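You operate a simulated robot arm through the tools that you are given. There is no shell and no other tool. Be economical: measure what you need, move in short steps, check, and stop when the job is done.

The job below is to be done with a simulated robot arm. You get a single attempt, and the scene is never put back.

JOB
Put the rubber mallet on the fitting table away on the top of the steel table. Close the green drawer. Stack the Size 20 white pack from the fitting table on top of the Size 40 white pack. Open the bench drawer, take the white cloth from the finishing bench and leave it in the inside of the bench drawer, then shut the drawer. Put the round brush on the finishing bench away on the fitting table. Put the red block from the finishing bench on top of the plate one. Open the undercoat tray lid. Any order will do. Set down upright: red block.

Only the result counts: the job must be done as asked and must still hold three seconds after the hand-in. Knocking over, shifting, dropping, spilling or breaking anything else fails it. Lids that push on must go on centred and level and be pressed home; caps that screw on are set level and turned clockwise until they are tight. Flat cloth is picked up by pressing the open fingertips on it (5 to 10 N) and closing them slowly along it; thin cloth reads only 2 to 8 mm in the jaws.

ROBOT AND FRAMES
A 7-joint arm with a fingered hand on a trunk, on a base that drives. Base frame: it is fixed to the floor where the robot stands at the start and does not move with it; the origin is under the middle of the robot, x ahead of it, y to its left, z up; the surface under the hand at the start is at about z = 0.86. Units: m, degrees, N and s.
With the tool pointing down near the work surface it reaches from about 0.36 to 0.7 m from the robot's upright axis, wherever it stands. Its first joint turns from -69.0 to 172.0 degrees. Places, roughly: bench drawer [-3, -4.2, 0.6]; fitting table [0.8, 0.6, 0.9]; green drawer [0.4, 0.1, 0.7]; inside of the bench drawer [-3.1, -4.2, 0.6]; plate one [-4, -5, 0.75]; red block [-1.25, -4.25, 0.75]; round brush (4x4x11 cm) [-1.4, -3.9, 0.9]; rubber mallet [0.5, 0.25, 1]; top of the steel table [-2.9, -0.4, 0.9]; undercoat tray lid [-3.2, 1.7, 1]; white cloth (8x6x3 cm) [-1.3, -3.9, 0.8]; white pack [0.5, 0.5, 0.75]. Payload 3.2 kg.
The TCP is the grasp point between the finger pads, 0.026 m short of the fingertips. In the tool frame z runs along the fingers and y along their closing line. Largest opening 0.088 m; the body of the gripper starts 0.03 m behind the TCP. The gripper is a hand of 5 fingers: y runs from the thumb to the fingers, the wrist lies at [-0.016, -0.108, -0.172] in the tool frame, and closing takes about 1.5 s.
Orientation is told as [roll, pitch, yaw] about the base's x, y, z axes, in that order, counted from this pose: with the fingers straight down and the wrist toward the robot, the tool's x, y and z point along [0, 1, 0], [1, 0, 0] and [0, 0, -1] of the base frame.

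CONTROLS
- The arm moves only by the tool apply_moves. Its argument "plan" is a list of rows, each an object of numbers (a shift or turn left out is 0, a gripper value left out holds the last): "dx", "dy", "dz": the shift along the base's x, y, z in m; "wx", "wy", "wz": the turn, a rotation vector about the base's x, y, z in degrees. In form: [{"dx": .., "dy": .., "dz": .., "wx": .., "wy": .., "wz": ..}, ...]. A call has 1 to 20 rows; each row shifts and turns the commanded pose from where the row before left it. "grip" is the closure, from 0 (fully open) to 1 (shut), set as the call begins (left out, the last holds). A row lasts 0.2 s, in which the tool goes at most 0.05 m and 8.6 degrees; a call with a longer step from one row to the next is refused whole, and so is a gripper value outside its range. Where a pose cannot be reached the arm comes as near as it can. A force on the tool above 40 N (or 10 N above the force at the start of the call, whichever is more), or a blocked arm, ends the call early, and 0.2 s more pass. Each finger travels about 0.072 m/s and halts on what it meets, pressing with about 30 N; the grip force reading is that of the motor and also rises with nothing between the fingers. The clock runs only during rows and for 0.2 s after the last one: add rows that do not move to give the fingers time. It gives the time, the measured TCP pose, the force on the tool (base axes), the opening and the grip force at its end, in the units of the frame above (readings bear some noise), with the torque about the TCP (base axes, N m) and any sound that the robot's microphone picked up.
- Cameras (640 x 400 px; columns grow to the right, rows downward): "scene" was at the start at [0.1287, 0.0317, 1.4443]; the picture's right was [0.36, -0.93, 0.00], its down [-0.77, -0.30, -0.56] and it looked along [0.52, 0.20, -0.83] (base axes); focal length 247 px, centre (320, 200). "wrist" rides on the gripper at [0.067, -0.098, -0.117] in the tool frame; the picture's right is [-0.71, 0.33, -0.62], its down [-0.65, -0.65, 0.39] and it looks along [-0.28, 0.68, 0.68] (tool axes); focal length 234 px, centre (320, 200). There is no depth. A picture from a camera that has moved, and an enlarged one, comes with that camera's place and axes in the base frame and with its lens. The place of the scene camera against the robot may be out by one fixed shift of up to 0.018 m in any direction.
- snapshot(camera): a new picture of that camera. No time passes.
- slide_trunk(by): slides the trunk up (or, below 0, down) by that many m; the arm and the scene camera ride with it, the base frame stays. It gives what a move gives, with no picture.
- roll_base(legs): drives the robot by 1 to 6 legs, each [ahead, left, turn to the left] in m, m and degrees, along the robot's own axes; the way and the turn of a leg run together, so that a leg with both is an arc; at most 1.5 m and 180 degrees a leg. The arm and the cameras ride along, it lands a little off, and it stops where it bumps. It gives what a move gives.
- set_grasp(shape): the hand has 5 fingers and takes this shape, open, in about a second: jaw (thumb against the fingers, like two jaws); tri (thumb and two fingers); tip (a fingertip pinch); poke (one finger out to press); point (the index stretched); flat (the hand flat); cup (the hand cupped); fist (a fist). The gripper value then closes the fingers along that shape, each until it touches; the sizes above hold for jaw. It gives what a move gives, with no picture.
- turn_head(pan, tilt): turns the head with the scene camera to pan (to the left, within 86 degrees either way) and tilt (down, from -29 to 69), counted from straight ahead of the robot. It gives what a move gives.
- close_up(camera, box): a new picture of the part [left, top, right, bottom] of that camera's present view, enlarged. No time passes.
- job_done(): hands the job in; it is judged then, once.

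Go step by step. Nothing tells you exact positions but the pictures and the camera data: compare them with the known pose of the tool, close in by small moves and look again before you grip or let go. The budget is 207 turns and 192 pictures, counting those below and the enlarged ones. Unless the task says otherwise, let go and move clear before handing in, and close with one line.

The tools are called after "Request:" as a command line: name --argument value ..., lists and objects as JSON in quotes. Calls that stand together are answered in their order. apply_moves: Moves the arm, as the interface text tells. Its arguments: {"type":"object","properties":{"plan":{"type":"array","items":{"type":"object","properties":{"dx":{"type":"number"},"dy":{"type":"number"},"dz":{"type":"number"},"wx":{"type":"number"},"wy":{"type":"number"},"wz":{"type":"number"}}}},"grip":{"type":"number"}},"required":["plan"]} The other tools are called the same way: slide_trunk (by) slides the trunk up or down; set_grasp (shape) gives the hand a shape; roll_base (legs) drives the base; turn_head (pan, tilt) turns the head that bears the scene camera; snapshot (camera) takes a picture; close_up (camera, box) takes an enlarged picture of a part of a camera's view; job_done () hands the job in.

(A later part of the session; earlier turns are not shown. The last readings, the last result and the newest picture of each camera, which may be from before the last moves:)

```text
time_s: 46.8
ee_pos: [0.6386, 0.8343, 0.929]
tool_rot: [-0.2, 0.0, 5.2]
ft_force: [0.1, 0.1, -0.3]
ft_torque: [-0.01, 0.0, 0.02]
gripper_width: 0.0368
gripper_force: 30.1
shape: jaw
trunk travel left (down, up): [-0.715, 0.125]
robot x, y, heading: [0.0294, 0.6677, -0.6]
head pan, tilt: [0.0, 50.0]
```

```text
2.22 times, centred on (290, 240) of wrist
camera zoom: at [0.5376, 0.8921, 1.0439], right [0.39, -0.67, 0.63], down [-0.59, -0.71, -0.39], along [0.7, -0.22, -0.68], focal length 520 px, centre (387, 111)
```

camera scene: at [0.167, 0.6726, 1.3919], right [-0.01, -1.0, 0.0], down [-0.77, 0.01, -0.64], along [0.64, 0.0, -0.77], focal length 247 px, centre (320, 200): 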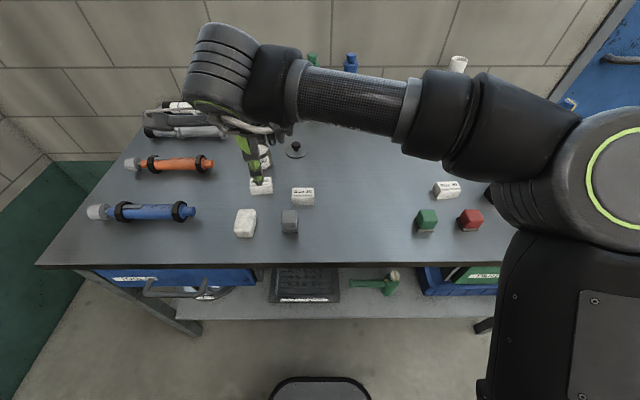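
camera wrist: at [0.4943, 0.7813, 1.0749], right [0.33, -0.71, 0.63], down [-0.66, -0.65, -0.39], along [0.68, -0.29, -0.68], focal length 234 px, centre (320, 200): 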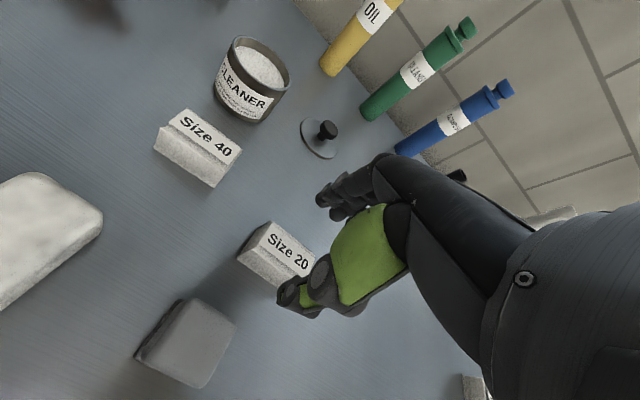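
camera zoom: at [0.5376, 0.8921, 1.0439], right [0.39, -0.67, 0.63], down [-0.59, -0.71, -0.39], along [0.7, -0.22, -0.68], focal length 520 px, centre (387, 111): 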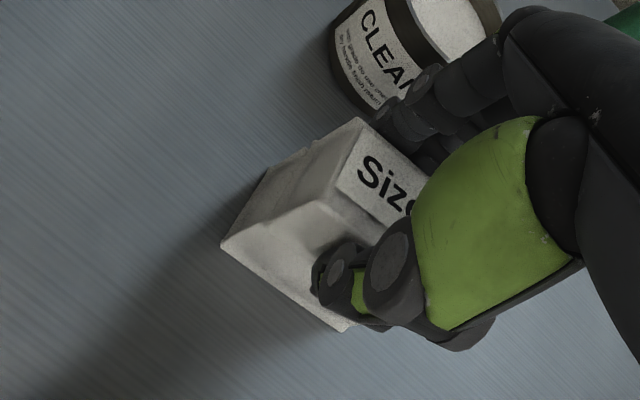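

Request:
apply_moves --plan '[{"dz": -0.0015}, {"dz": -0.001}, {}]'

Request:
close_up --camera "wrist" --box '[230, 190, 350, 300]'

Request:
close_up --camera "scene" --box '[250, 130, 320, 190]'

```text
time_s: 47.6
ee_pos: [0.6396, 0.8349, 0.9259]
tool_rot: [-0.2, 0.0, 5.1]
ft_force: [-0.3, 0.1, 2.8]
ft_torque: [0.0, 0.06, 0.0]
gripper_width: 0.0368
gripper_force: 30.2
shape: jaw
trunk travel left (down, up): [-0.715, 0.125]
robot x, y, heading: [0.0268, 0.6631, -0.5]
head pan, tilt: [0.0, 50.0]
```

```text
3.64 times, centred on (290, 245) of wrist
camera zoom: at [0.5376, 0.8922, 1.0415], right [0.39, -0.67, 0.63], down [-0.59, -0.71, -0.39], along [0.7, -0.22, -0.68], focal length 852 px, centre (429, 36)
```

zoom: 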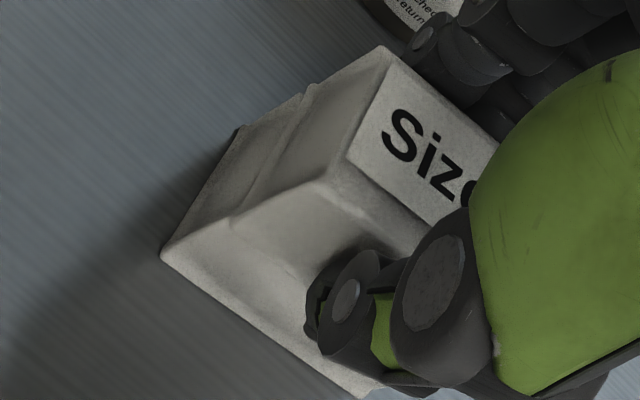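

```text
6.67 times, centred on (285, 160) of scene
camera zoom: at [0.1666, 0.6724, 1.3919], right [-0.01, -1.0, 0.0], down [-0.77, 0.01, -0.64], along [0.64, -0.01, -0.77], focal length 1646 px, centre (553, 467)
```

zoom: 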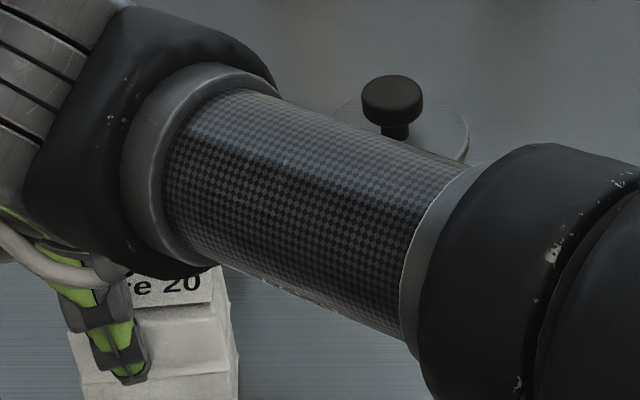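

Contact (about 3 N): the pack is seated. I open a little and lift away.

Request:
apply_moves --plan '[{}, {}, {}]' --grip 0.3

Request:
apply_moves --plan '[{"dz": 0.01}, {"dz": 0.02}, {"dz": 0.03}, {"dz": 0.04}, {"dx": -0.04, "dz": 0.03}, {"dx": -0.04}, {"dx": -0.04}, {"dx": -0.04, "wz": -5}]'

Request:
close_up --camera "scene" --box '[220, 100, 340, 220]'

Request:
snapshot --camera "wrist"

```text
time_s: 48.4
ee_pos: [0.6397, 0.8348, 0.9248]
tool_rot: [-0.3, -0.1, 5.2]
ft_force: [-0.1, 1.9, -0.5]
ft_torque: [-0.02, 0.01, 0.01]
gripper_width: 0.0612
gripper_force: 0.1
shape: jaw
trunk travel left (down, up): [-0.715, 0.125]
robot x, y, heading: [0.0291, 0.6697, -0.5]
head pan, tilt: [0.0, 50.0]
```

```text
time_s: 50.2
ee_pos: [0.4791, 0.8375, 1.0557]
tool_rot: [-0.1, -0.1, 0.1]
ft_force: [0.7, 0.2, 0.6]
ft_torque: [0.03, -0.02, 0.01]
gripper_width: 0.0612
gripper_force: 0.0
shape: jaw
trunk travel left (down, up): [-0.715, 0.125]
robot x, y, heading: [0.028, 0.6657, -0.6]
head pan, tilt: [0.0, 50.0]
```

```text
3.33 times, centred on (280, 160) of scene
camera zoom: at [0.1652, 0.6733, 1.392], right [-0.01, -1.0, 0.0], down [-0.77, 0.01, -0.64], along [0.64, -0.01, -0.77], focal length 823 px, centre (453, 333)
```

zoom: 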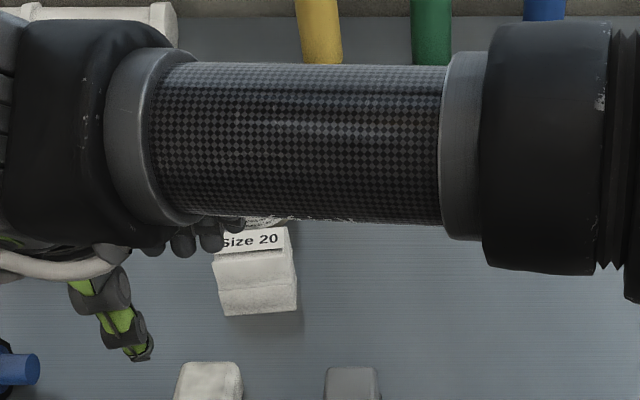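

```text
150 pictures are left
camera wrist: at [0.3819, 0.9038, 1.1716], right [0.33, -0.7, 0.63], down [-0.65, -0.65, -0.39], along [0.68, -0.28, -0.68], focal length 234 px, centre (320, 200)
```

wrist: 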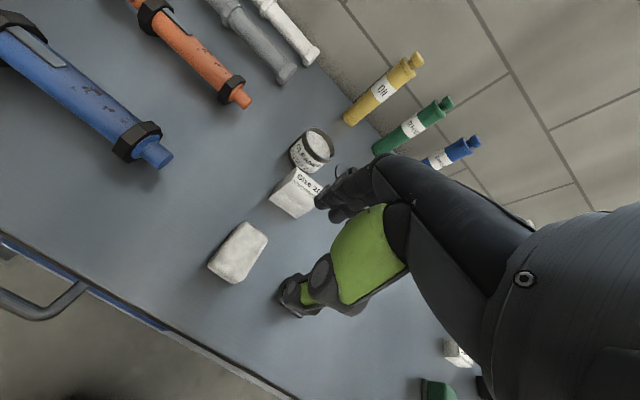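

Stacked and straight. Now the mallet: I drive right and look.

Request:
apply_moves --plan '[{"dz": 0.04, "dy": -0.03}, {"dz": 0.04, "dy": -0.04}]' --grip 0.0

Request:
roll_base --legs '[[0, -0.6, 0.5]]'

Request:
snapshot --camera "wrist"

Request:
snapshot --camera "scene"

```text
refused: row 2 steps farther than a row can; nothing moved
```

```text
time_s: 53.6
ee_pos: [0.4752, 0.2424, 1.0545]
tool_rot: [-0.2, -0.1, 0.2]
ft_force: [0.0, -0.6, 0.5]
ft_torque: [-0.01, -0.01, -0.01]
gripper_width: 0.0612
gripper_force: 0.0
shape: jaw
trunk travel left (down, up): [-0.715, 0.125]
robot x, y, heading: [0.0203, 0.0705, -0.5]
head pan, tilt: [0.0, 50.0]
```

```text
149 pictures are left
camera wrist: at [0.3789, 0.3089, 1.1711], right [0.33, -0.7, 0.63], down [-0.65, -0.65, -0.39], along [0.68, -0.28, -0.68], focal length 234 px, centre (320, 200)
```

wrist: 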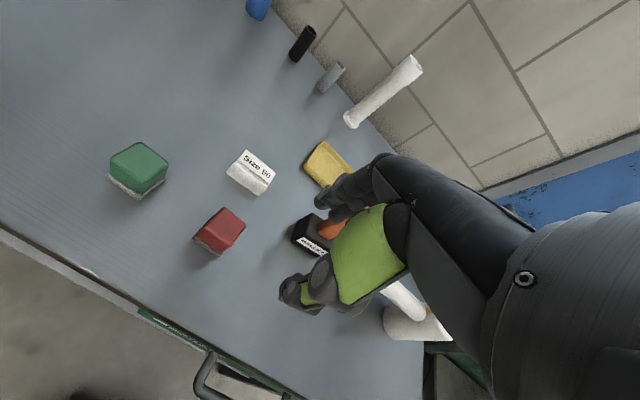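

```text
148 pictures are left
camera scene: at [0.1622, 0.0781, 1.3918], right [-0.01, -1.0, 0.0], down [-0.77, 0.01, -0.64], along [0.64, -0.01, -0.77], focal length 247 px, centre (320, 200)
```

scene: 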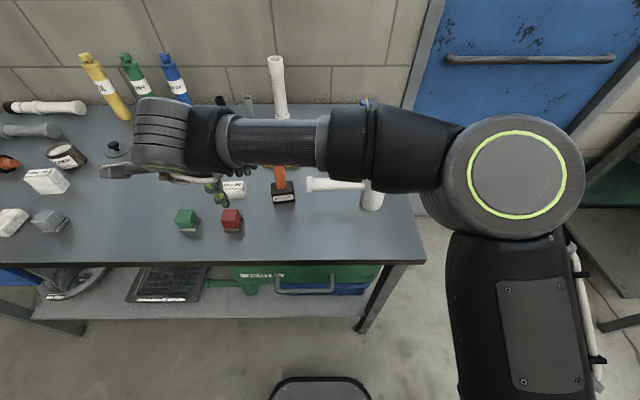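

Request:
apply_moves --plan '[{"dz": 0.04}, {"dz": 0.04}, {}, {}]' --grip 0.0

Request:
close_up --camera "wrist" --box '[180, 100, 400, 300]'

Request:
close_up --camera "scene" --box '[200, 120, 400, 240]'

```text
time_s: 54.6
ee_pos: [0.4746, 0.2424, 1.1371]
tool_rot: [-0.2, 0.0, 0.2]
ft_force: [0.3, -0.1, 0.0]
ft_torque: [0.01, 0.01, 0.02]
gripper_width: 0.0878
gripper_force: 0.0
shape: jaw
trunk travel left (down, up): [-0.715, 0.125]
robot x, y, heading: [0.0195, 0.0756, -0.3]
head pan, tilt: [0.0, 50.0]
```

```text
2.00 times, centred on (290, 200) of wrist
camera zoom: at [0.3778, 0.3078, 1.2524], right [0.33, -0.7, 0.63], down [-0.65, -0.65, -0.39], along [0.68, -0.28, -0.68], focal length 468 px, centre (380, 200)
```

zoom: 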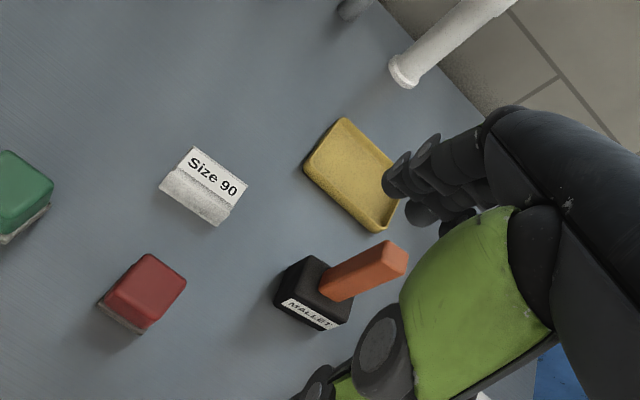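

```text
3.20 times, centred on (300, 180) of scene
camera zoom: at [0.1619, 0.0783, 1.3919], right [-0.01, -1.0, 0.0], down [-0.77, 0.01, -0.64], along [0.64, -0.01, -0.77], focal length 790 px, centre (384, 264)
```

zoom: 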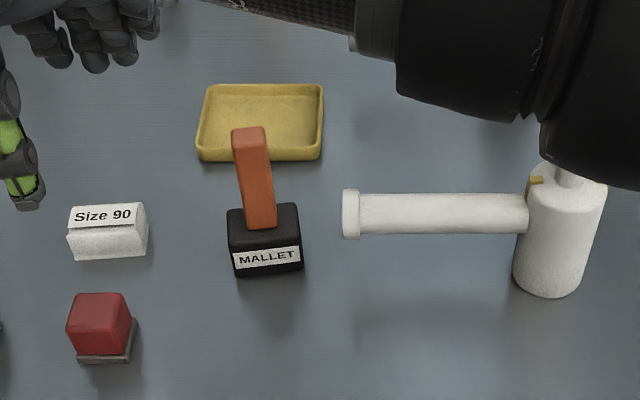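

Mallet handle centre is about (0.603, 0.167), top at z≈0.99, turned about +5°. I move above it and check.

Request:
apply_moves --plan '[{"dx": 0.032, "dy": -0.019, "wz": 2.5}, {"dx": 0.032, "dy": -0.019, "wz": 2.5}, {"dx": 0.032, "dy": -0.019}, {"dx": 0.032, "dy": -0.018}, {"dz": -0.04}, {"dz": -0.035}, {}]'

Request:
snapshot --camera "wrist"

Request:
close_up --camera "scene" --box '[200, 100, 400, 240]'

```text
time_s: 56.2
ee_pos: [0.6027, 0.1655, 1.0589]
tool_rot: [-0.4, 0.0, 5.1]
ft_force: [-0.7, 0.0, -0.1]
ft_torque: [0.0, -0.03, 0.01]
gripper_width: 0.0876
gripper_force: 0.1
shape: jaw
trunk travel left (down, up): [-0.715, 0.125]
robot x, y, heading: [0.0281, 0.0744, -0.4]
head pan, tilt: [0.0, 50.0]
```

```text
145 pictures are left
camera wrist: at [0.5011, 0.2235, 1.1742], right [0.39, -0.67, 0.63], down [-0.59, -0.71, -0.39], along [0.7, -0.22, -0.68], focal length 234 px, centre (320, 200)
```

wrist: 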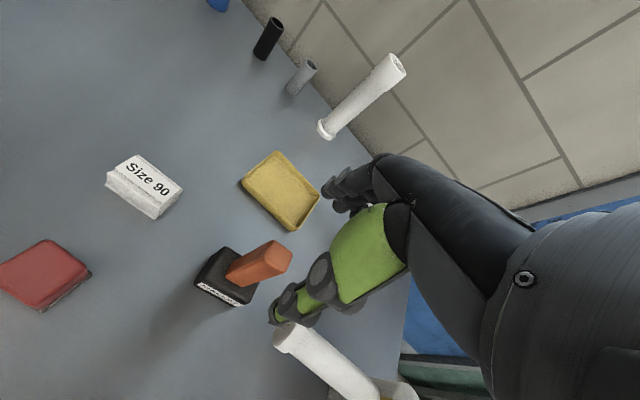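

```text
2.86 times, centred on (300, 170) of scene
camera zoom: at [0.1618, 0.0784, 1.3919], right [-0.01, -1.0, 0.0], down [-0.77, 0.01, -0.64], along [0.64, -0.01, -0.77], focal length 706 px, centre (377, 286)
```

zoom: 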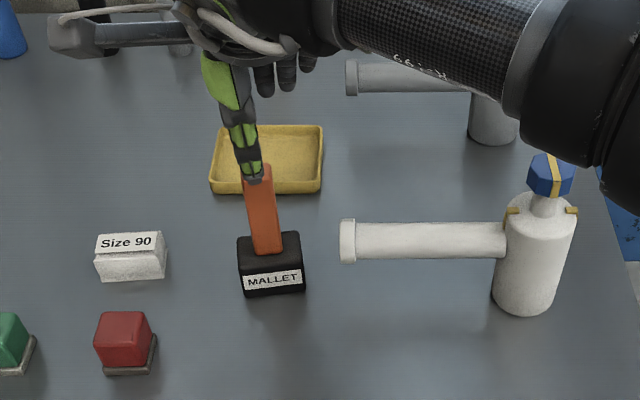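

Request:
close_up --camera "wrist" --box '[190, 200, 350, 320]'

```text
3.33 times, centred on (270, 260) of wrist
camera zoom: at [0.5011, 0.2235, 1.1742], right [0.39, -0.67, 0.63], down [-0.59, -0.71, -0.39], along [0.7, -0.22, -0.68], focal length 781 px, centre (487, 0)
```

zoom: 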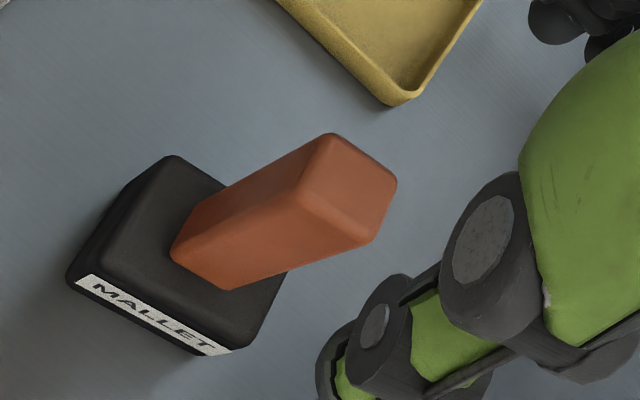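

The handle top reads (0.602, 0.167), right under the TCP. I descend and grip.

Request:
apply_moves --plan '[{"dz": -0.03}, {"dz": -0.03}, {"dz": -0.025}]'

Request:
apply_moves --plan '[{}, {}, {}, {}, {}, {}, {}]' --grip 0.95

Request:
close_up --camera "wrist" --box '[190, 160, 400, 320]'

Request:
close_up --camera "scene" --box '[200, 100, 400, 240]'

```text
time_s: 57.0
ee_pos: [0.6042, 0.1683, 0.9734]
tool_rot: [-0.3, 0.1, 5.3]
ft_force: [0.1, 0.5, -0.1]
ft_torque: [0.0, -0.02, 0.02]
gripper_width: 0.0878
gripper_force: 0.1
shape: jaw
trunk travel left (down, up): [-0.715, 0.125]
robot x, y, heading: [0.0196, 0.0728, -0.4]
head pan, tilt: [0.0, 50.0]
```

```text
time_s: 58.6
ee_pos: [0.6041, 0.1691, 0.9743]
tool_rot: [-0.2, 0.0, 5.2]
ft_force: [-0.6, -0.4, -1.4]
ft_torque: [0.02, 0.04, 0.01]
gripper_width: 0.0165
gripper_force: 29.7
shape: jaw
trunk travel left (down, up): [-0.715, 0.125]
robot x, y, heading: [0.0247, 0.0702, -0.8]
head pan, tilt: [0.0, 50.0]
```

```text
2.50 times, centred on (295, 240) of wrist
camera zoom: at [0.5017, 0.2264, 1.0892], right [0.39, -0.67, 0.63], down [-0.59, -0.71, -0.39], along [0.7, -0.22, -0.68], focal length 585 px, centre (382, 100)
```

zoom: 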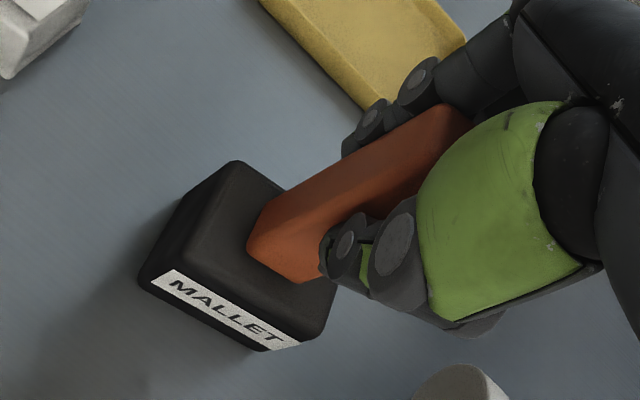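

```text
2.86 times, centred on (300, 170) of scene
camera zoom: at [0.1622, 0.0784, 1.3918], right [-0.01, -1.0, 0.0], down [-0.77, 0.01, -0.64], along [0.64, -0.01, -0.77], focal length 706 px, centre (377, 286)
```

zoom: 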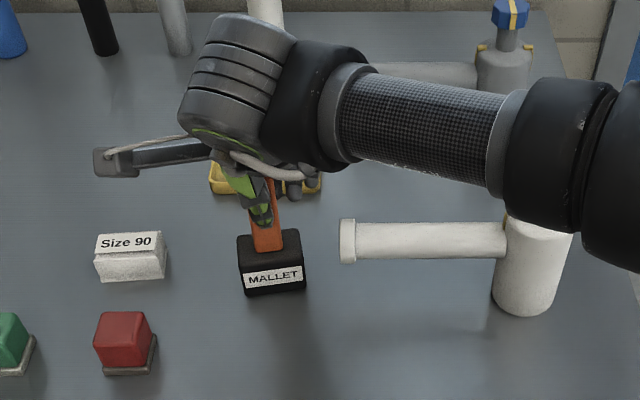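

Gripped (16.5 mm). I lift and check it hangs straight.

Request:
apply_moves --plan '[{"dz": 0.02}, {"dz": 0.03}, {"dz": 0.04}, {"dz": 0.04}, {"dx": -0.04, "dz": 0.02}, {"dx": -0.04}, {"dx": -0.04}]'

Request:
snapshot --camera "wrist"

Request:
roll_base --legs '[[-0.6, 0, 0], [0, 0, 175]]'

Request:
turn_head --pan 15 --tilt 15

Request:
snapshot --camera "scene"

```text
time_s: 60.2
ee_pos: [0.4809, 0.1701, 1.1257]
tool_rot: [-0.3, -0.1, 5.3]
ft_force: [-0.2, 0.8, -3.0]
ft_torque: [0.02, -0.02, 0.0]
gripper_width: 0.0163
gripper_force: 30.0
shape: jaw
trunk travel left (down, up): [-0.715, 0.125]
robot x, y, heading: [0.0251, 0.0719, -0.6]
head pan, tilt: [0.0, 50.0]
```

```text
140 pictures are left
camera wrist: at [0.3785, 0.2279, 1.2418], right [0.39, -0.67, 0.63], down [-0.59, -0.71, -0.39], along [0.7, -0.22, -0.68], focal length 234 px, centre (320, 200)
```

wrist: 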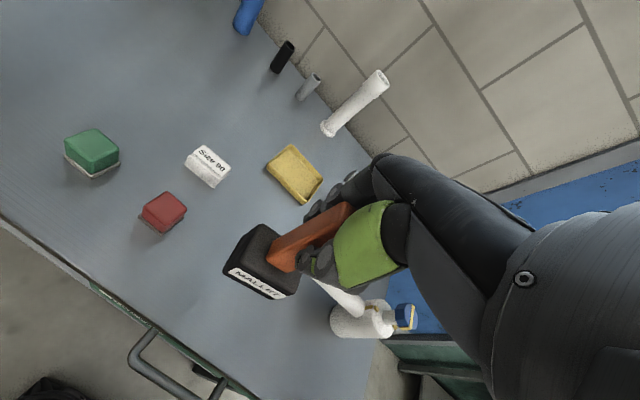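

```text
time_s: 70.8
ee_pos: [-1.0355, 0.0096, 1.1256]
tool_rot: [-0.3, 0.1, -178.4]
ft_force: [1.2, -0.6, -3.4]
ft_torque: [-0.01, 0.0, 0.0]
gripper_width: 0.0161
gripper_force: 29.9
shape: jaw
trunk travel left (down, up): [-0.715, 0.125]
robot x, y, heading: [-0.5651, 0.0785, 176.2]
head pan, tilt: [0.0, 50.0]
```

```text
time_s: 71.8
ee_pos: [-1.0357, 0.0096, 1.1255]
tool_rot: [-0.3, 0.0, -178.3]
ft_force: [-0.9, -0.8, -3.7]
ft_torque: [0.0, 0.02, 0.0]
gripper_width: 0.0159
gripper_force: 29.6
shape: jaw
trunk travel left (down, up): [-0.715, 0.125]
robot x, y, heading: [-0.5722, 0.0773, 176.2]
head pan, tilt: [15.0, 15.0]
```

```text
139 pictures are left
camera scene: at [-0.7006, 0.0691, 1.4454], right [-0.19, 0.98, 0.0], down [0.26, 0.05, -0.97], along [-0.95, -0.18, -0.26], focal length 247 px, centre (320, 200)
```

scene: 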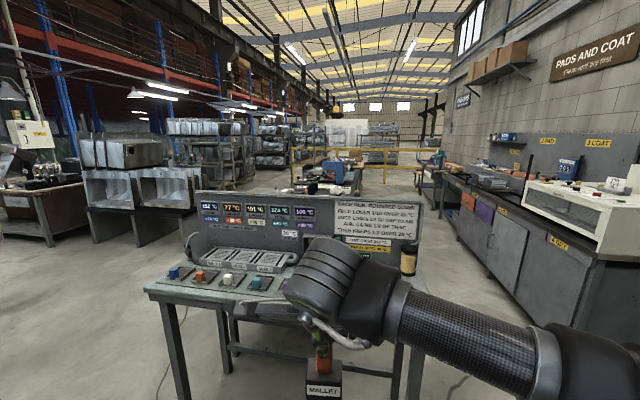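

The mallet hangs straight. The table with gauges in front (x ≈ −1.4…−1.9) blocks the way; the table beyond, at about x ≈ −3.2, must be the steel one. I go around on the left.

Request:
roll_base --legs '[[0, 1.45, 3.5], [1.0, 0, 0]]'

Request:
turn_head --pan -30 --tilt 20

Request:
snapshot --camera "scene"

Request:
turn_head --pan 40 --tilt 15

Request:
snapshot --camera "scene"

```text
time_s: 83.8
ee_pos: [-2.0685, -1.5245, 1.1249]
tool_rot: [-0.2, 0.1, -172.6]
ft_force: [0.2, -0.3, -2.9]
ft_torque: [0.01, -0.03, 0.0]
gripper_width: 0.016
gripper_force: 30.0
shape: jaw
trunk travel left (down, up): [-0.715, 0.125]
robot x, y, heading: [-1.6096, -1.4109, -178.5]
head pan, tilt: [15.0, 15.0]
```

```text
time_s: 85.0
ee_pos: [-2.0674, -1.5253, 1.1252]
tool_rot: [-0.3, 0.1, -172.6]
ft_force: [-0.1, 0.8, -2.5]
ft_torque: [0.03, 0.01, -0.01]
gripper_width: 0.0161
gripper_force: 30.6
shape: jaw
trunk travel left (down, up): [-0.715, 0.125]
robot x, y, heading: [-1.6135, -1.4138, -178.3]
head pan, tilt: [-30.0, 20.0]
```

```text
138 pictures are left
camera scene: at [-1.7328, -1.3609, 1.4374], right [0.47, 0.88, 0.0], down [0.3, -0.16, -0.94], along [-0.83, 0.44, -0.34], focal length 247 px, centre (320, 200)
```

scene: 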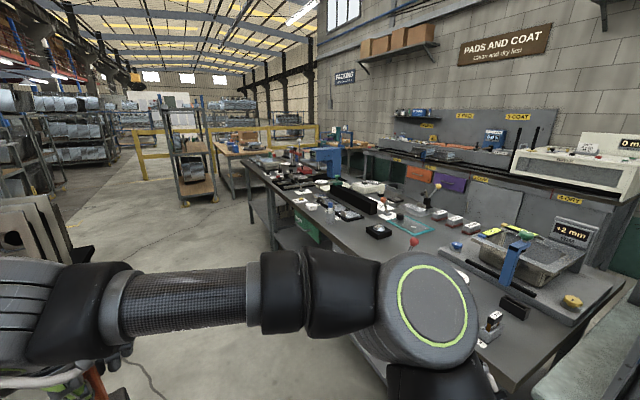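

```text
time_s: 86.4
ee_pos: [-2.0674, -1.5247, 1.125]
tool_rot: [-0.3, 0.0, -172.6]
ft_force: [-0.1, -0.1, -3.6]
ft_torque: [-0.02, -0.01, 0.0]
gripper_width: 0.016
gripper_force: 29.5
shape: jaw
trunk travel left (down, up): [-0.715, 0.125]
robot x, y, heading: [-1.6165, -1.41, -178.3]
head pan, tilt: [40.0, 15.0]
```

```text
137 pictures are left
camera scene: at [-1.7205, -1.4671, 1.4455], right [-0.67, 0.75, 0.0], down [0.19, 0.17, -0.97], along [-0.72, -0.64, -0.26], focal length 247 px, centre (320, 200)
```

scene: 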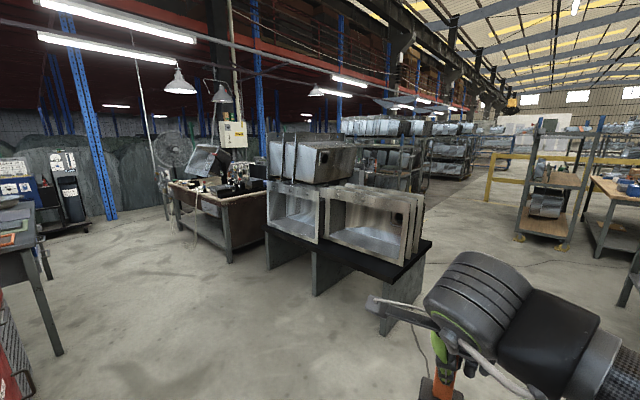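

This long grey table (front edge y≈−0.82, x −1.84…−3.6) is the steel table. I look for a free spot on it.

Request:
turn_head --pan -45 --tilt 30

Request:
close_up --camera "scene" --box '[120, 60, 520, 310]'

```text
time_s: 88.0
ee_pos: [-2.0677, -1.5236, 1.1245]
tool_rot: [-0.3, 0.2, -172.6]
ft_force: [0.3, 0.2, -2.7]
ft_torque: [-0.01, -0.02, -0.01]
gripper_width: 0.016
gripper_force: 30.3
shape: jaw
trunk travel left (down, up): [-0.715, 0.125]
robot x, y, heading: [-1.6093, -1.4058, -178.3]
head pan, tilt: [-45.0, 30.0]
```

```text
1.60 times, centred on (320, 185) of scene
camera zoom: at [-1.7166, -1.343, 1.4213], right [0.69, 0.73, 0.0], down [0.36, -0.34, -0.87], along [-0.63, 0.59, -0.5], focal length 395 px, centre (320, 224)
```

zoom: 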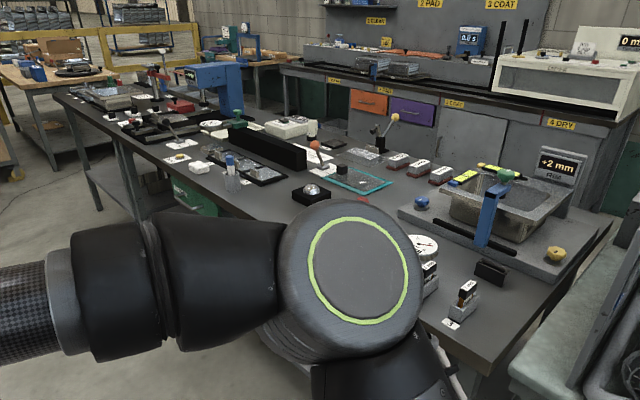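

Request:
roll_base --legs '[[0.8, 0, 0], [0, 0, -91.5]]'

Request:
turn_head --pan 0 --tilt 40

Request:
snapshot --camera "scene"

Request:
snapshot --camera "wrist"

```text
time_s: 96.1
ee_pos: [-2.51, -0.9708, 1.1261]
tool_rot: [-0.3, 0.0, 95.7]
ft_force: [0.3, 0.2, -3.4]
ft_torque: [0.03, 0.02, -0.03]
gripper_width: 0.0161
gripper_force: 30.2
shape: jaw
trunk travel left (down, up): [-0.715, 0.125]
robot x, y, heading: [-2.4064, -1.4314, 89.9]
head pan, tilt: [-45.0, 30.0]
```

```text
time_s: 97.2
ee_pos: [-2.5105, -0.9714, 1.1246]
tool_rot: [-0.3, 0.2, 95.6]
ft_force: [0.8, -0.9, -3.3]
ft_torque: [0.02, 0.0, 0.01]
gripper_width: 0.0162
gripper_force: 29.9
shape: jaw
trunk travel left (down, up): [-0.715, 0.125]
robot x, y, heading: [-2.4107, -1.4296, 90.0]
head pan, tilt: [0.0, 40.0]
```

```text
135 pictures are left
camera scene: at [-2.3973, -1.2887, 1.406], right [1.0, 0.0, 0.0], down [0.0, -0.64, -0.77], along [0.0, 0.77, -0.64], focal length 247 px, centre (320, 200)
```

scene: 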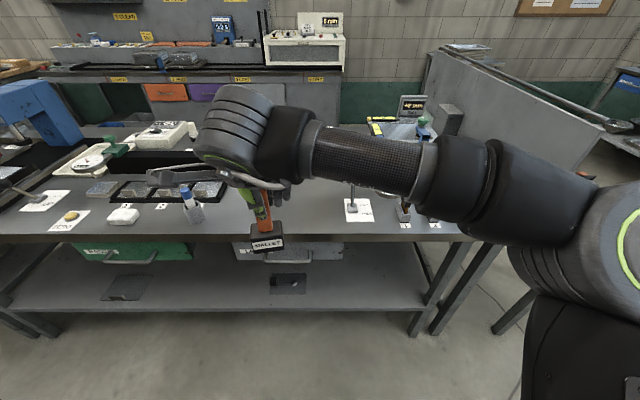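

```text
134 pictures are left
camera wrist: at [-2.5667, -1.0754, 1.2409], right [0.67, 0.4, 0.63], down [0.71, -0.59, -0.38], along [0.21, 0.7, -0.68], focal length 234 px, centre (320, 200)
```

wrist: 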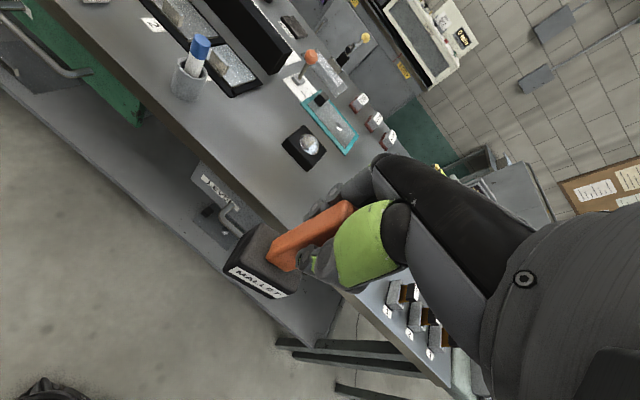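

There's free tabletop near (−2.48, −0.73). I drive ahead 0.2 m and position over it.

Request:
roll_base --legs '[[0.2, 0, 0]]'

Request:
apply_moves --plan '[{"dx": 0.02, "dy": 0.02}, {"dx": 0.02, "dy": 0.02}, {"dz": -0.03}, {"dz": -0.03}, {}]'

Request:
snapshot --camera "wrist"

Request:
close_up --camera "scene" --box '[120, 120, 440, 320]'

```text
time_s: 98.8
ee_pos: [-2.507, -0.7701, 1.1262]
tool_rot: [-0.4, 0.1, 95.4]
ft_force: [-0.4, 0.4, -3.1]
ft_torque: [0.02, 0.02, 0.01]
gripper_width: 0.0163
gripper_force: 30.3
shape: jaw
trunk travel left (down, up): [-0.715, 0.125]
robot x, y, heading: [-2.409, -1.2316, 89.5]
head pan, tilt: [0.0, 40.0]
```

```text
time_s: 100.0
ee_pos: [-2.4664, -0.7304, 1.0649]
tool_rot: [-0.2, -0.1, 95.5]
ft_force: [0.6, 1.0, -2.4]
ft_torque: [-0.02, 0.02, 0.03]
gripper_width: 0.0164
gripper_force: 30.5
shape: jaw
trunk travel left (down, up): [-0.715, 0.125]
robot x, y, heading: [-2.4059, -1.2302, 89.7]
head pan, tilt: [0.0, 40.0]
```

```text
133 pictures are left
camera wrist: at [-2.5238, -0.8352, 1.18], right [0.67, 0.4, 0.63], down [0.71, -0.59, -0.39], along [0.22, 0.7, -0.68], focal length 234 px, centre (320, 200)
```

wrist: 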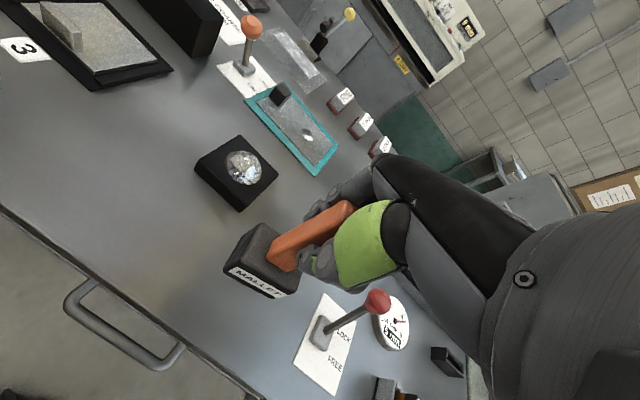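

```text
2.00 times, centred on (280, 220) of scene
camera zoom: at [-2.3964, -1.0883, 1.406], right [1.0, -0.01, 0.0], down [0.0, -0.64, -0.77], along [0.0, 0.77, -0.64], focal length 494 px, centre (400, 160)
```

zoom: 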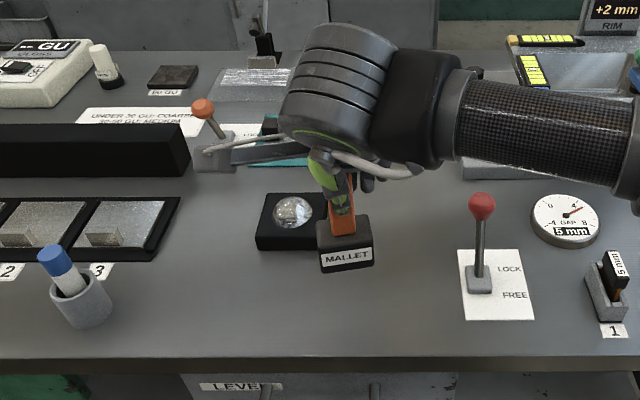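

The spot is free: the black sample box is behind and the lever well right. I lower toward contact.

Request:
apply_moves --plan '[{"dy": -0.015, "dz": -0.02}, {"dz": -0.025}, {"dz": -0.015}, {}]'

Request:
apply_moves --plan '[{"dz": -0.004}, {"dz": -0.004}, {}]'

Request:
close_up --camera "wrist" --box '[160, 120, 420, 340]'

Request:
close_up --camera "scene" --box '[180, 120, 420, 320]'

```text
time_s: 101.0
ee_pos: [-2.4683, -0.746, 1.0044]
tool_rot: [-0.3, 0.0, 95.5]
ft_force: [-0.8, 0.5, -3.3]
ft_torque: [0.0, 0.01, 0.01]
gripper_width: 0.016
gripper_force: 29.6
shape: jaw
trunk travel left (down, up): [-0.715, 0.125]
robot x, y, heading: [-2.4085, -1.2321, 89.6]
head pan, tilt: [0.0, 40.0]
```

```text
time_s: 101.8
ee_pos: [-2.4679, -0.7453, 0.9967]
tool_rot: [-0.3, 0.1, 95.4]
ft_force: [-0.3, 0.0, -1.8]
ft_torque: [0.01, 0.02, 0.01]
gripper_width: 0.016
gripper_force: 30.1
shape: jaw
trunk travel left (down, up): [-0.715, 0.125]
robot x, y, heading: [-2.4088, -1.2343, 89.8]
head pan, tilt: [0.0, 40.0]
```

```text
1.82 times, centred on (290, 230) of wrist
camera zoom: at [-2.5249, -0.8494, 1.1121], right [0.67, 0.4, 0.63], down [0.71, -0.59, -0.39], along [0.22, 0.7, -0.68], focal length 426 px, centre (374, 146)
```

zoom: 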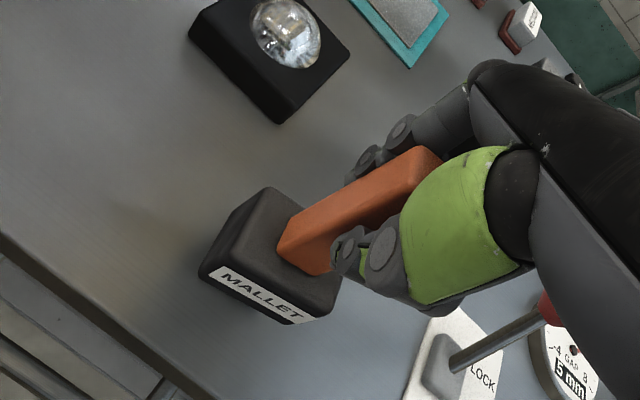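

```text
2.00 times, centred on (300, 220) of scene
camera zoom: at [-2.3962, -1.0879, 1.406], right [1.0, -0.01, 0.0], down [0.0, -0.64, -0.77], along [0.0, 0.77, -0.64], focal length 494 px, centre (360, 160)
```

zoom: 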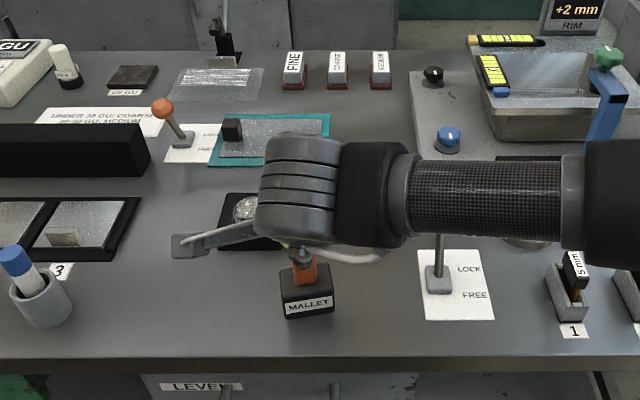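

Request:
apply_moves --plan '[{"dz": -0.003}, {"dz": -0.003}, {}]'

Request:
apply_moves --plan '[{"dz": -0.002}, {"dz": -0.002}, {}]'

Request:
close_up --camera "scene" --box '[250, 200, 400, 300]'

```text
time_s: 102.6
ee_pos: [-2.4678, -0.7458, 0.9915]
tool_rot: [-0.3, 0.1, 95.5]
ft_force: [-0.2, 0.3, -2.2]
ft_torque: [-0.01, 0.01, 0.0]
gripper_width: 0.0162
gripper_force: 29.5
shape: jaw
trunk travel left (down, up): [-0.715, 0.125]
robot x, y, heading: [-2.4095, -1.2341, 89.7]
head pan, tilt: [0.0, 40.0]
```

```text
time_s: 103.4
ee_pos: [-2.4681, -0.7449, 0.9868]
tool_rot: [-0.2, 0.2, 95.4]
ft_force: [-0.1, -0.1, -3.4]
ft_torque: [0.0, 0.01, -0.01]
gripper_width: 0.0163
gripper_force: 29.9
shape: jaw
trunk travel left (down, up): [-0.715, 0.125]
robot x, y, heading: [-2.4098, -1.2338, 89.9]
head pan, tilt: [0.0, 40.0]
```

```text
4.00 times, centred on (325, 250) of scene
camera zoom: at [-2.3962, -1.0879, 1.406], right [1.0, -0.01, 0.0], down [0.0, -0.64, -0.77], along [0.0, 0.77, -0.64], focal length 988 px, centre (300, 0)
```

zoom: 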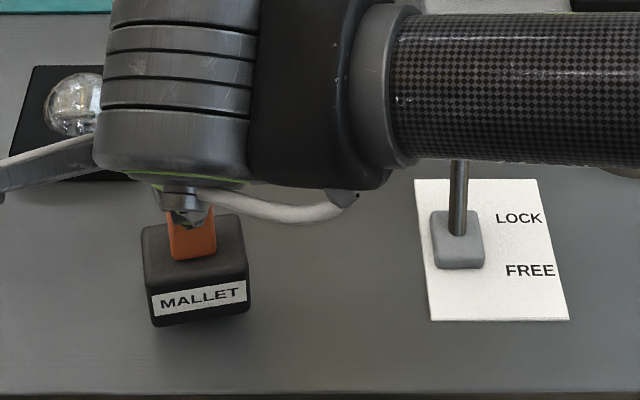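

Request:
apply_moves --plan '[{"dz": -0.003}, {"dz": -0.003}, {}]'

Request:
apply_moves --plan '[{"dz": -0.002}, {"dz": -0.0015}, {}]'

```text
time_s: 104.2
ee_pos: [-2.4671, -0.7462, 0.9807]
tool_rot: [-0.3, 0.1, 95.4]
ft_force: [-0.3, 0.3, -3.6]
ft_torque: [-0.01, 0.0, 0.0]
gripper_width: 0.0161
gripper_force: 29.9
shape: jaw
trunk travel left (down, up): [-0.715, 0.125]
robot x, y, heading: [-2.4087, -1.2302, 89.8]
head pan, tilt: [0.0, 40.0]
```

```text
time_s: 105.0
ee_pos: [-2.4658, -0.7444, 0.9774]
tool_rot: [-0.3, 0.1, 95.4]
ft_force: [0.2, -0.1, -3.3]
ft_torque: [-0.01, -0.02, -0.01]
gripper_width: 0.016
gripper_force: 29.6
shape: jaw
trunk travel left (down, up): [-0.715, 0.125]
robot x, y, heading: [-2.4058, -1.2303, 89.6]
head pan, tilt: [0.0, 40.0]
```

Request:
apply_moves --plan '[{"dz": -0.0015}, {"dz": -0.0015}, {}]'

Request:
close_up --camera "scene" --box '[250, 200, 400, 300]'

```text
time_s: 105.8
ee_pos: [-2.4679, -0.7451, 0.9738]
tool_rot: [-0.3, 0.1, 95.4]
ft_force: [-0.6, 0.1, -3.1]
ft_torque: [0.0, 0.0, -0.03]
gripper_width: 0.0164
gripper_force: 30.1
shape: jaw
trunk travel left (down, up): [-0.715, 0.125]
robot x, y, heading: [-2.407, -1.2294, 89.7]
head pan, tilt: [0.0, 40.0]
```

```text
4.00 times, centred on (325, 250) of scene
camera zoom: at [-2.3962, -1.0879, 1.4059], right [1.0, -0.01, 0.0], down [0.0, -0.64, -0.77], along [0.0, 0.77, -0.64], focal length 988 px, centre (300, 0)
```

zoom: 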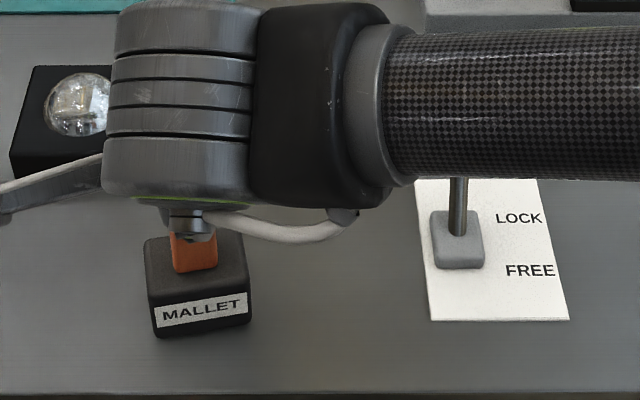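

Request:
apply_moves --plan '[{"dz": -0.002}, {"dz": -0.002}, {}]'

Request:
apply_moves --plan '[{"dz": -0.002}, {"dz": -0.002}, {}]'

Request:
close_up --camera "wrist" --box '[160, 120, 420, 340]'

```text
time_s: 106.6
ee_pos: [-2.4674, -0.7472, 0.9732]
tool_rot: [-0.2, -0.2, 95.4]
ft_force: [0.4, -2.0, 6.8]
ft_torque: [0.06, 0.01, 0.0]
gripper_width: 0.0162
gripper_force: 30.2
shape: jaw
trunk travel left (down, up): [-0.715, 0.125]
robot x, y, heading: [-2.4113, -1.2272, 89.8]
head pan, tilt: [0.0, 40.0]
```

```text
time_s: 107.4
ee_pos: [-2.468, -0.748, 0.9711]
tool_rot: [-0.2, -0.5, 95.5]
ft_force: [2.0, -0.7, 27.2]
ft_torque: [0.18, 0.0, -0.03]
gripper_width: 0.017
gripper_force: 29.9
shape: jaw
trunk travel left (down, up): [-0.715, 0.125]
robot x, y, heading: [-2.408, -1.2274, 89.8]
head pan, tilt: [0.0, 40.0]
```

```text
1.82 times, centred on (290, 230) of wrist
camera zoom: at [-2.524, -0.8525, 1.0859], right [0.67, 0.39, 0.63], down [0.71, -0.59, -0.39], along [0.22, 0.71, -0.67], focal length 426 px, centre (374, 146)
```

zoom: 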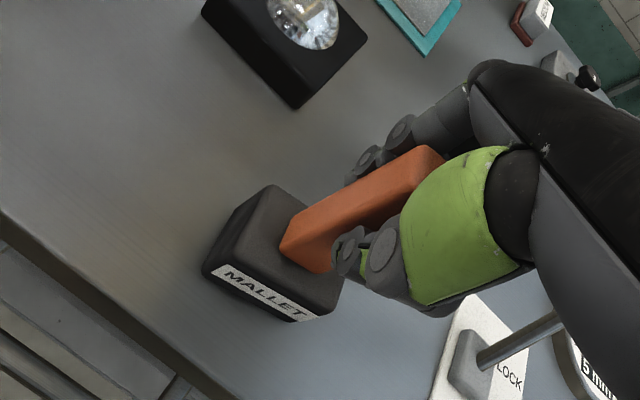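

Contact on the tabletop. I ease up 2 mm, release and lift straight away.

Request:
apply_moves --plan '[{"dz": 0.003}, {}]'

Request:
apply_moves --plan '[{}, {}, {}, {}, {}, {}]' --grip 0.3

Request:
apply_moves --plan '[{"dz": 0.02}, {"dz": 0.03}, {"dz": 0.04}, {"dz": 0.04}, {"dy": -0.04}, {"dy": -0.04}]'

Request:
close_up --camera "scene" --box '[180, 150, 420, 320]'

```text
time_s: 108.0
ee_pos: [-2.4678, -0.7477, 0.9714]
tool_rot: [-0.3, -0.1, 95.4]
ft_force: [0.7, 0.8, 21.4]
ft_torque: [0.18, 0.04, -0.01]
gripper_width: 0.017
gripper_force: 30.0
shape: jaw
trunk travel left (down, up): [-0.715, 0.125]
robot x, y, heading: [-2.4102, -1.2323, 89.8]
head pan, tilt: [0.0, 40.0]
```

```text
time_s: 109.4
ee_pos: [-2.4686, -0.7459, 0.9689]
tool_rot: [-0.3, 0.0, 95.4]
ft_force: [0.4, -1.1, 0.1]
ft_torque: [-0.01, -0.01, 0.0]
gripper_width: 0.0612
gripper_force: 0.0
shape: jaw
trunk travel left (down, up): [-0.715, 0.125]
robot x, y, heading: [-2.4116, -1.2312, 89.8]
head pan, tilt: [0.0, 40.0]
```

```text
time_s: 110.8
ee_pos: [-2.4682, -0.8271, 1.0984]
tool_rot: [-0.3, -0.1, 95.3]
ft_force: [-0.1, 0.1, -0.8]
ft_torque: [0.02, -0.03, 0.03]
gripper_width: 0.0609
gripper_force: 0.0
shape: jaw
trunk travel left (down, up): [-0.715, 0.125]
robot x, y, heading: [-2.4065, -1.2272, 89.8]
head pan, tilt: [0.0, 40.0]
```

```text
2.35 times, centred on (300, 235) of scene
camera zoom: at [-2.3959, -1.0897, 1.4062], right [1.0, -0.01, 0.0], down [0.0, -0.64, -0.77], along [0.0, 0.77, -0.64], focal length 581 px, centre (367, 118)
```

zoom: 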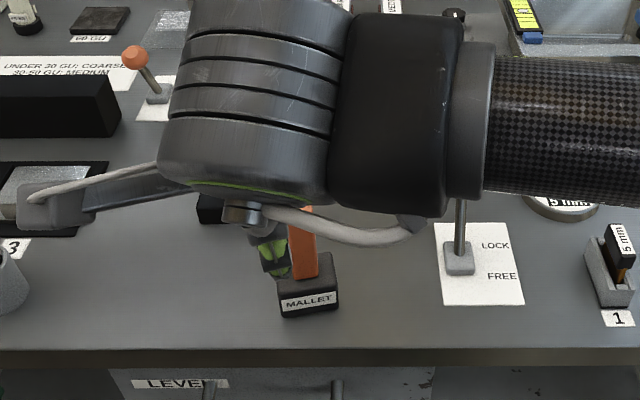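

The mallet stands on the steel table. Next is the undercoat tray on the "Pads and coat" bench behind; I look for a way around to the west.

Request:
turn_head --pan 60 --tilt 20

Request:
snapshot --camera "scene"

Request:
turn_head --pan 20 --tilt 10

Request:
snapshot --camera "scene"

```text
time_s: 112.1
ee_pos: [-2.4688, -0.8258, 1.1]
tool_rot: [-0.3, 0.1, 95.5]
ft_force: [-0.3, -0.1, -0.3]
ft_torque: [0.01, 0.0, -0.03]
gripper_width: 0.0615
gripper_force: 0.0
shape: jaw
trunk travel left (down, up): [-0.715, 0.125]
robot x, y, heading: [-2.4093, -1.2298, 89.7]
head pan, tilt: [60.0, 20.0]
```

```text
125 pictures are left
camera scene: at [-2.4769, -1.1264, 1.4374], right [0.51, 0.86, 0.0], down [0.3, -0.17, -0.94], along [-0.81, 0.47, -0.34], focal length 247 px, centre (320, 200)
```

scene: 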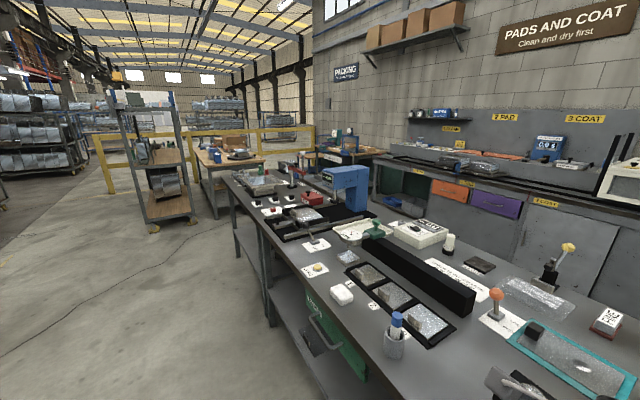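

```text
time_s: 113.2
ee_pos: [-2.4685, -0.8248, 1.0992]
tool_rot: [-0.3, -0.1, 95.4]
ft_force: [0.3, -0.4, 0.4]
ft_torque: [-0.02, -0.02, 0.02]
gripper_width: 0.0613
gripper_force: 0.0
shape: jaw
trunk travel left (down, up): [-0.715, 0.125]
robot x, y, heading: [-2.411, -1.2293, 89.7]
head pan, tilt: [20.0, 10.0]
```

```text
124 pictures are left
camera scene: at [-2.428, -1.0859, 1.4537], right [0.94, 0.34, 0.0], down [0.06, -0.16, -0.98], along [-0.33, 0.93, -0.17], focal length 247 px, centre (320, 200)
```

scene: 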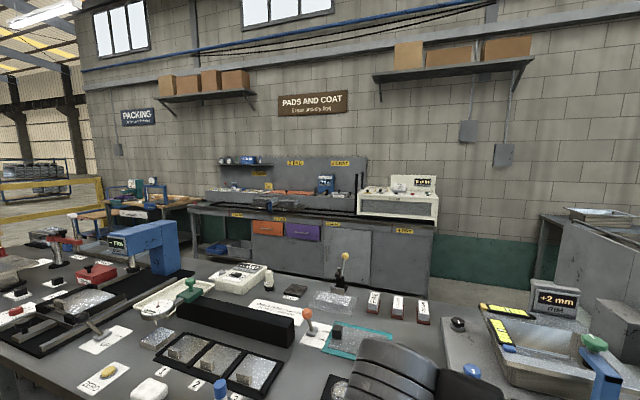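

The bench runs x −2.2…−4.1 with its front near y≈1.1, and the way around the east side is clear. I drive round keeping heading 90°.

Request:
roll_base --legs '[[-0.2, 0, 0], [0, -1.5, 0], [0, -0.3, 0], [1.3, 0, 0], [0.75, 0, 0], [0, 0.9, 0]]'

Request:
turn_head --pan 50 --tilt 25

Request:
snapshot --camera "scene"

```text
time_s: 137.7
ee_pos: [-1.4857, 1.0117, 1.0984]
tool_rot: [-0.3, 0.0, 93.1]
ft_force: [0.3, 0.8, -0.1]
ft_torque: [0.01, -0.02, 0.02]
gripper_width: 0.0612
gripper_force: 0.1
shape: jaw
trunk travel left (down, up): [-0.715, 0.125]
robot x, y, heading: [-1.4424, 0.6066, 87.3]
head pan, tilt: [20.0, 10.0]
```

```text
time_s: 138.7
ee_pos: [-1.4864, 1.012, 1.0982]
tool_rot: [-0.3, 0.0, 93.0]
ft_force: [-0.3, -0.2, 0.4]
ft_torque: [0.01, -0.01, 0.01]
gripper_width: 0.0612
gripper_force: 0.0
shape: jaw
trunk travel left (down, up): [-0.715, 0.125]
robot x, y, heading: [-1.4441, 0.6035, 87.5]
head pan, tilt: [50.0, 25.0]
```

```text
123 pictures are left
camera scene: at [-1.4961, 0.7243, 1.4294], right [0.68, 0.74, 0.0], down [0.31, -0.29, -0.91], along [-0.67, 0.61, -0.42], focal length 247 px, centre (320, 200)
```

scene: 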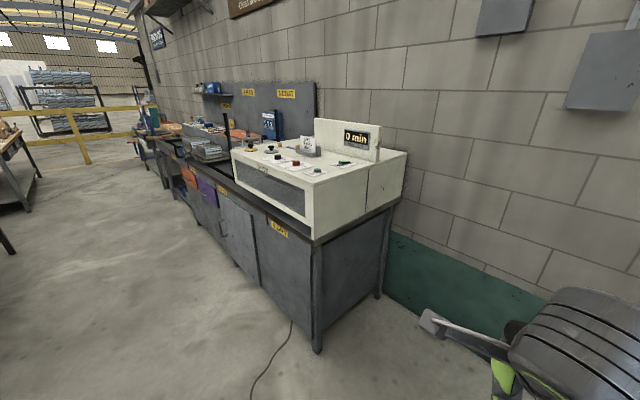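

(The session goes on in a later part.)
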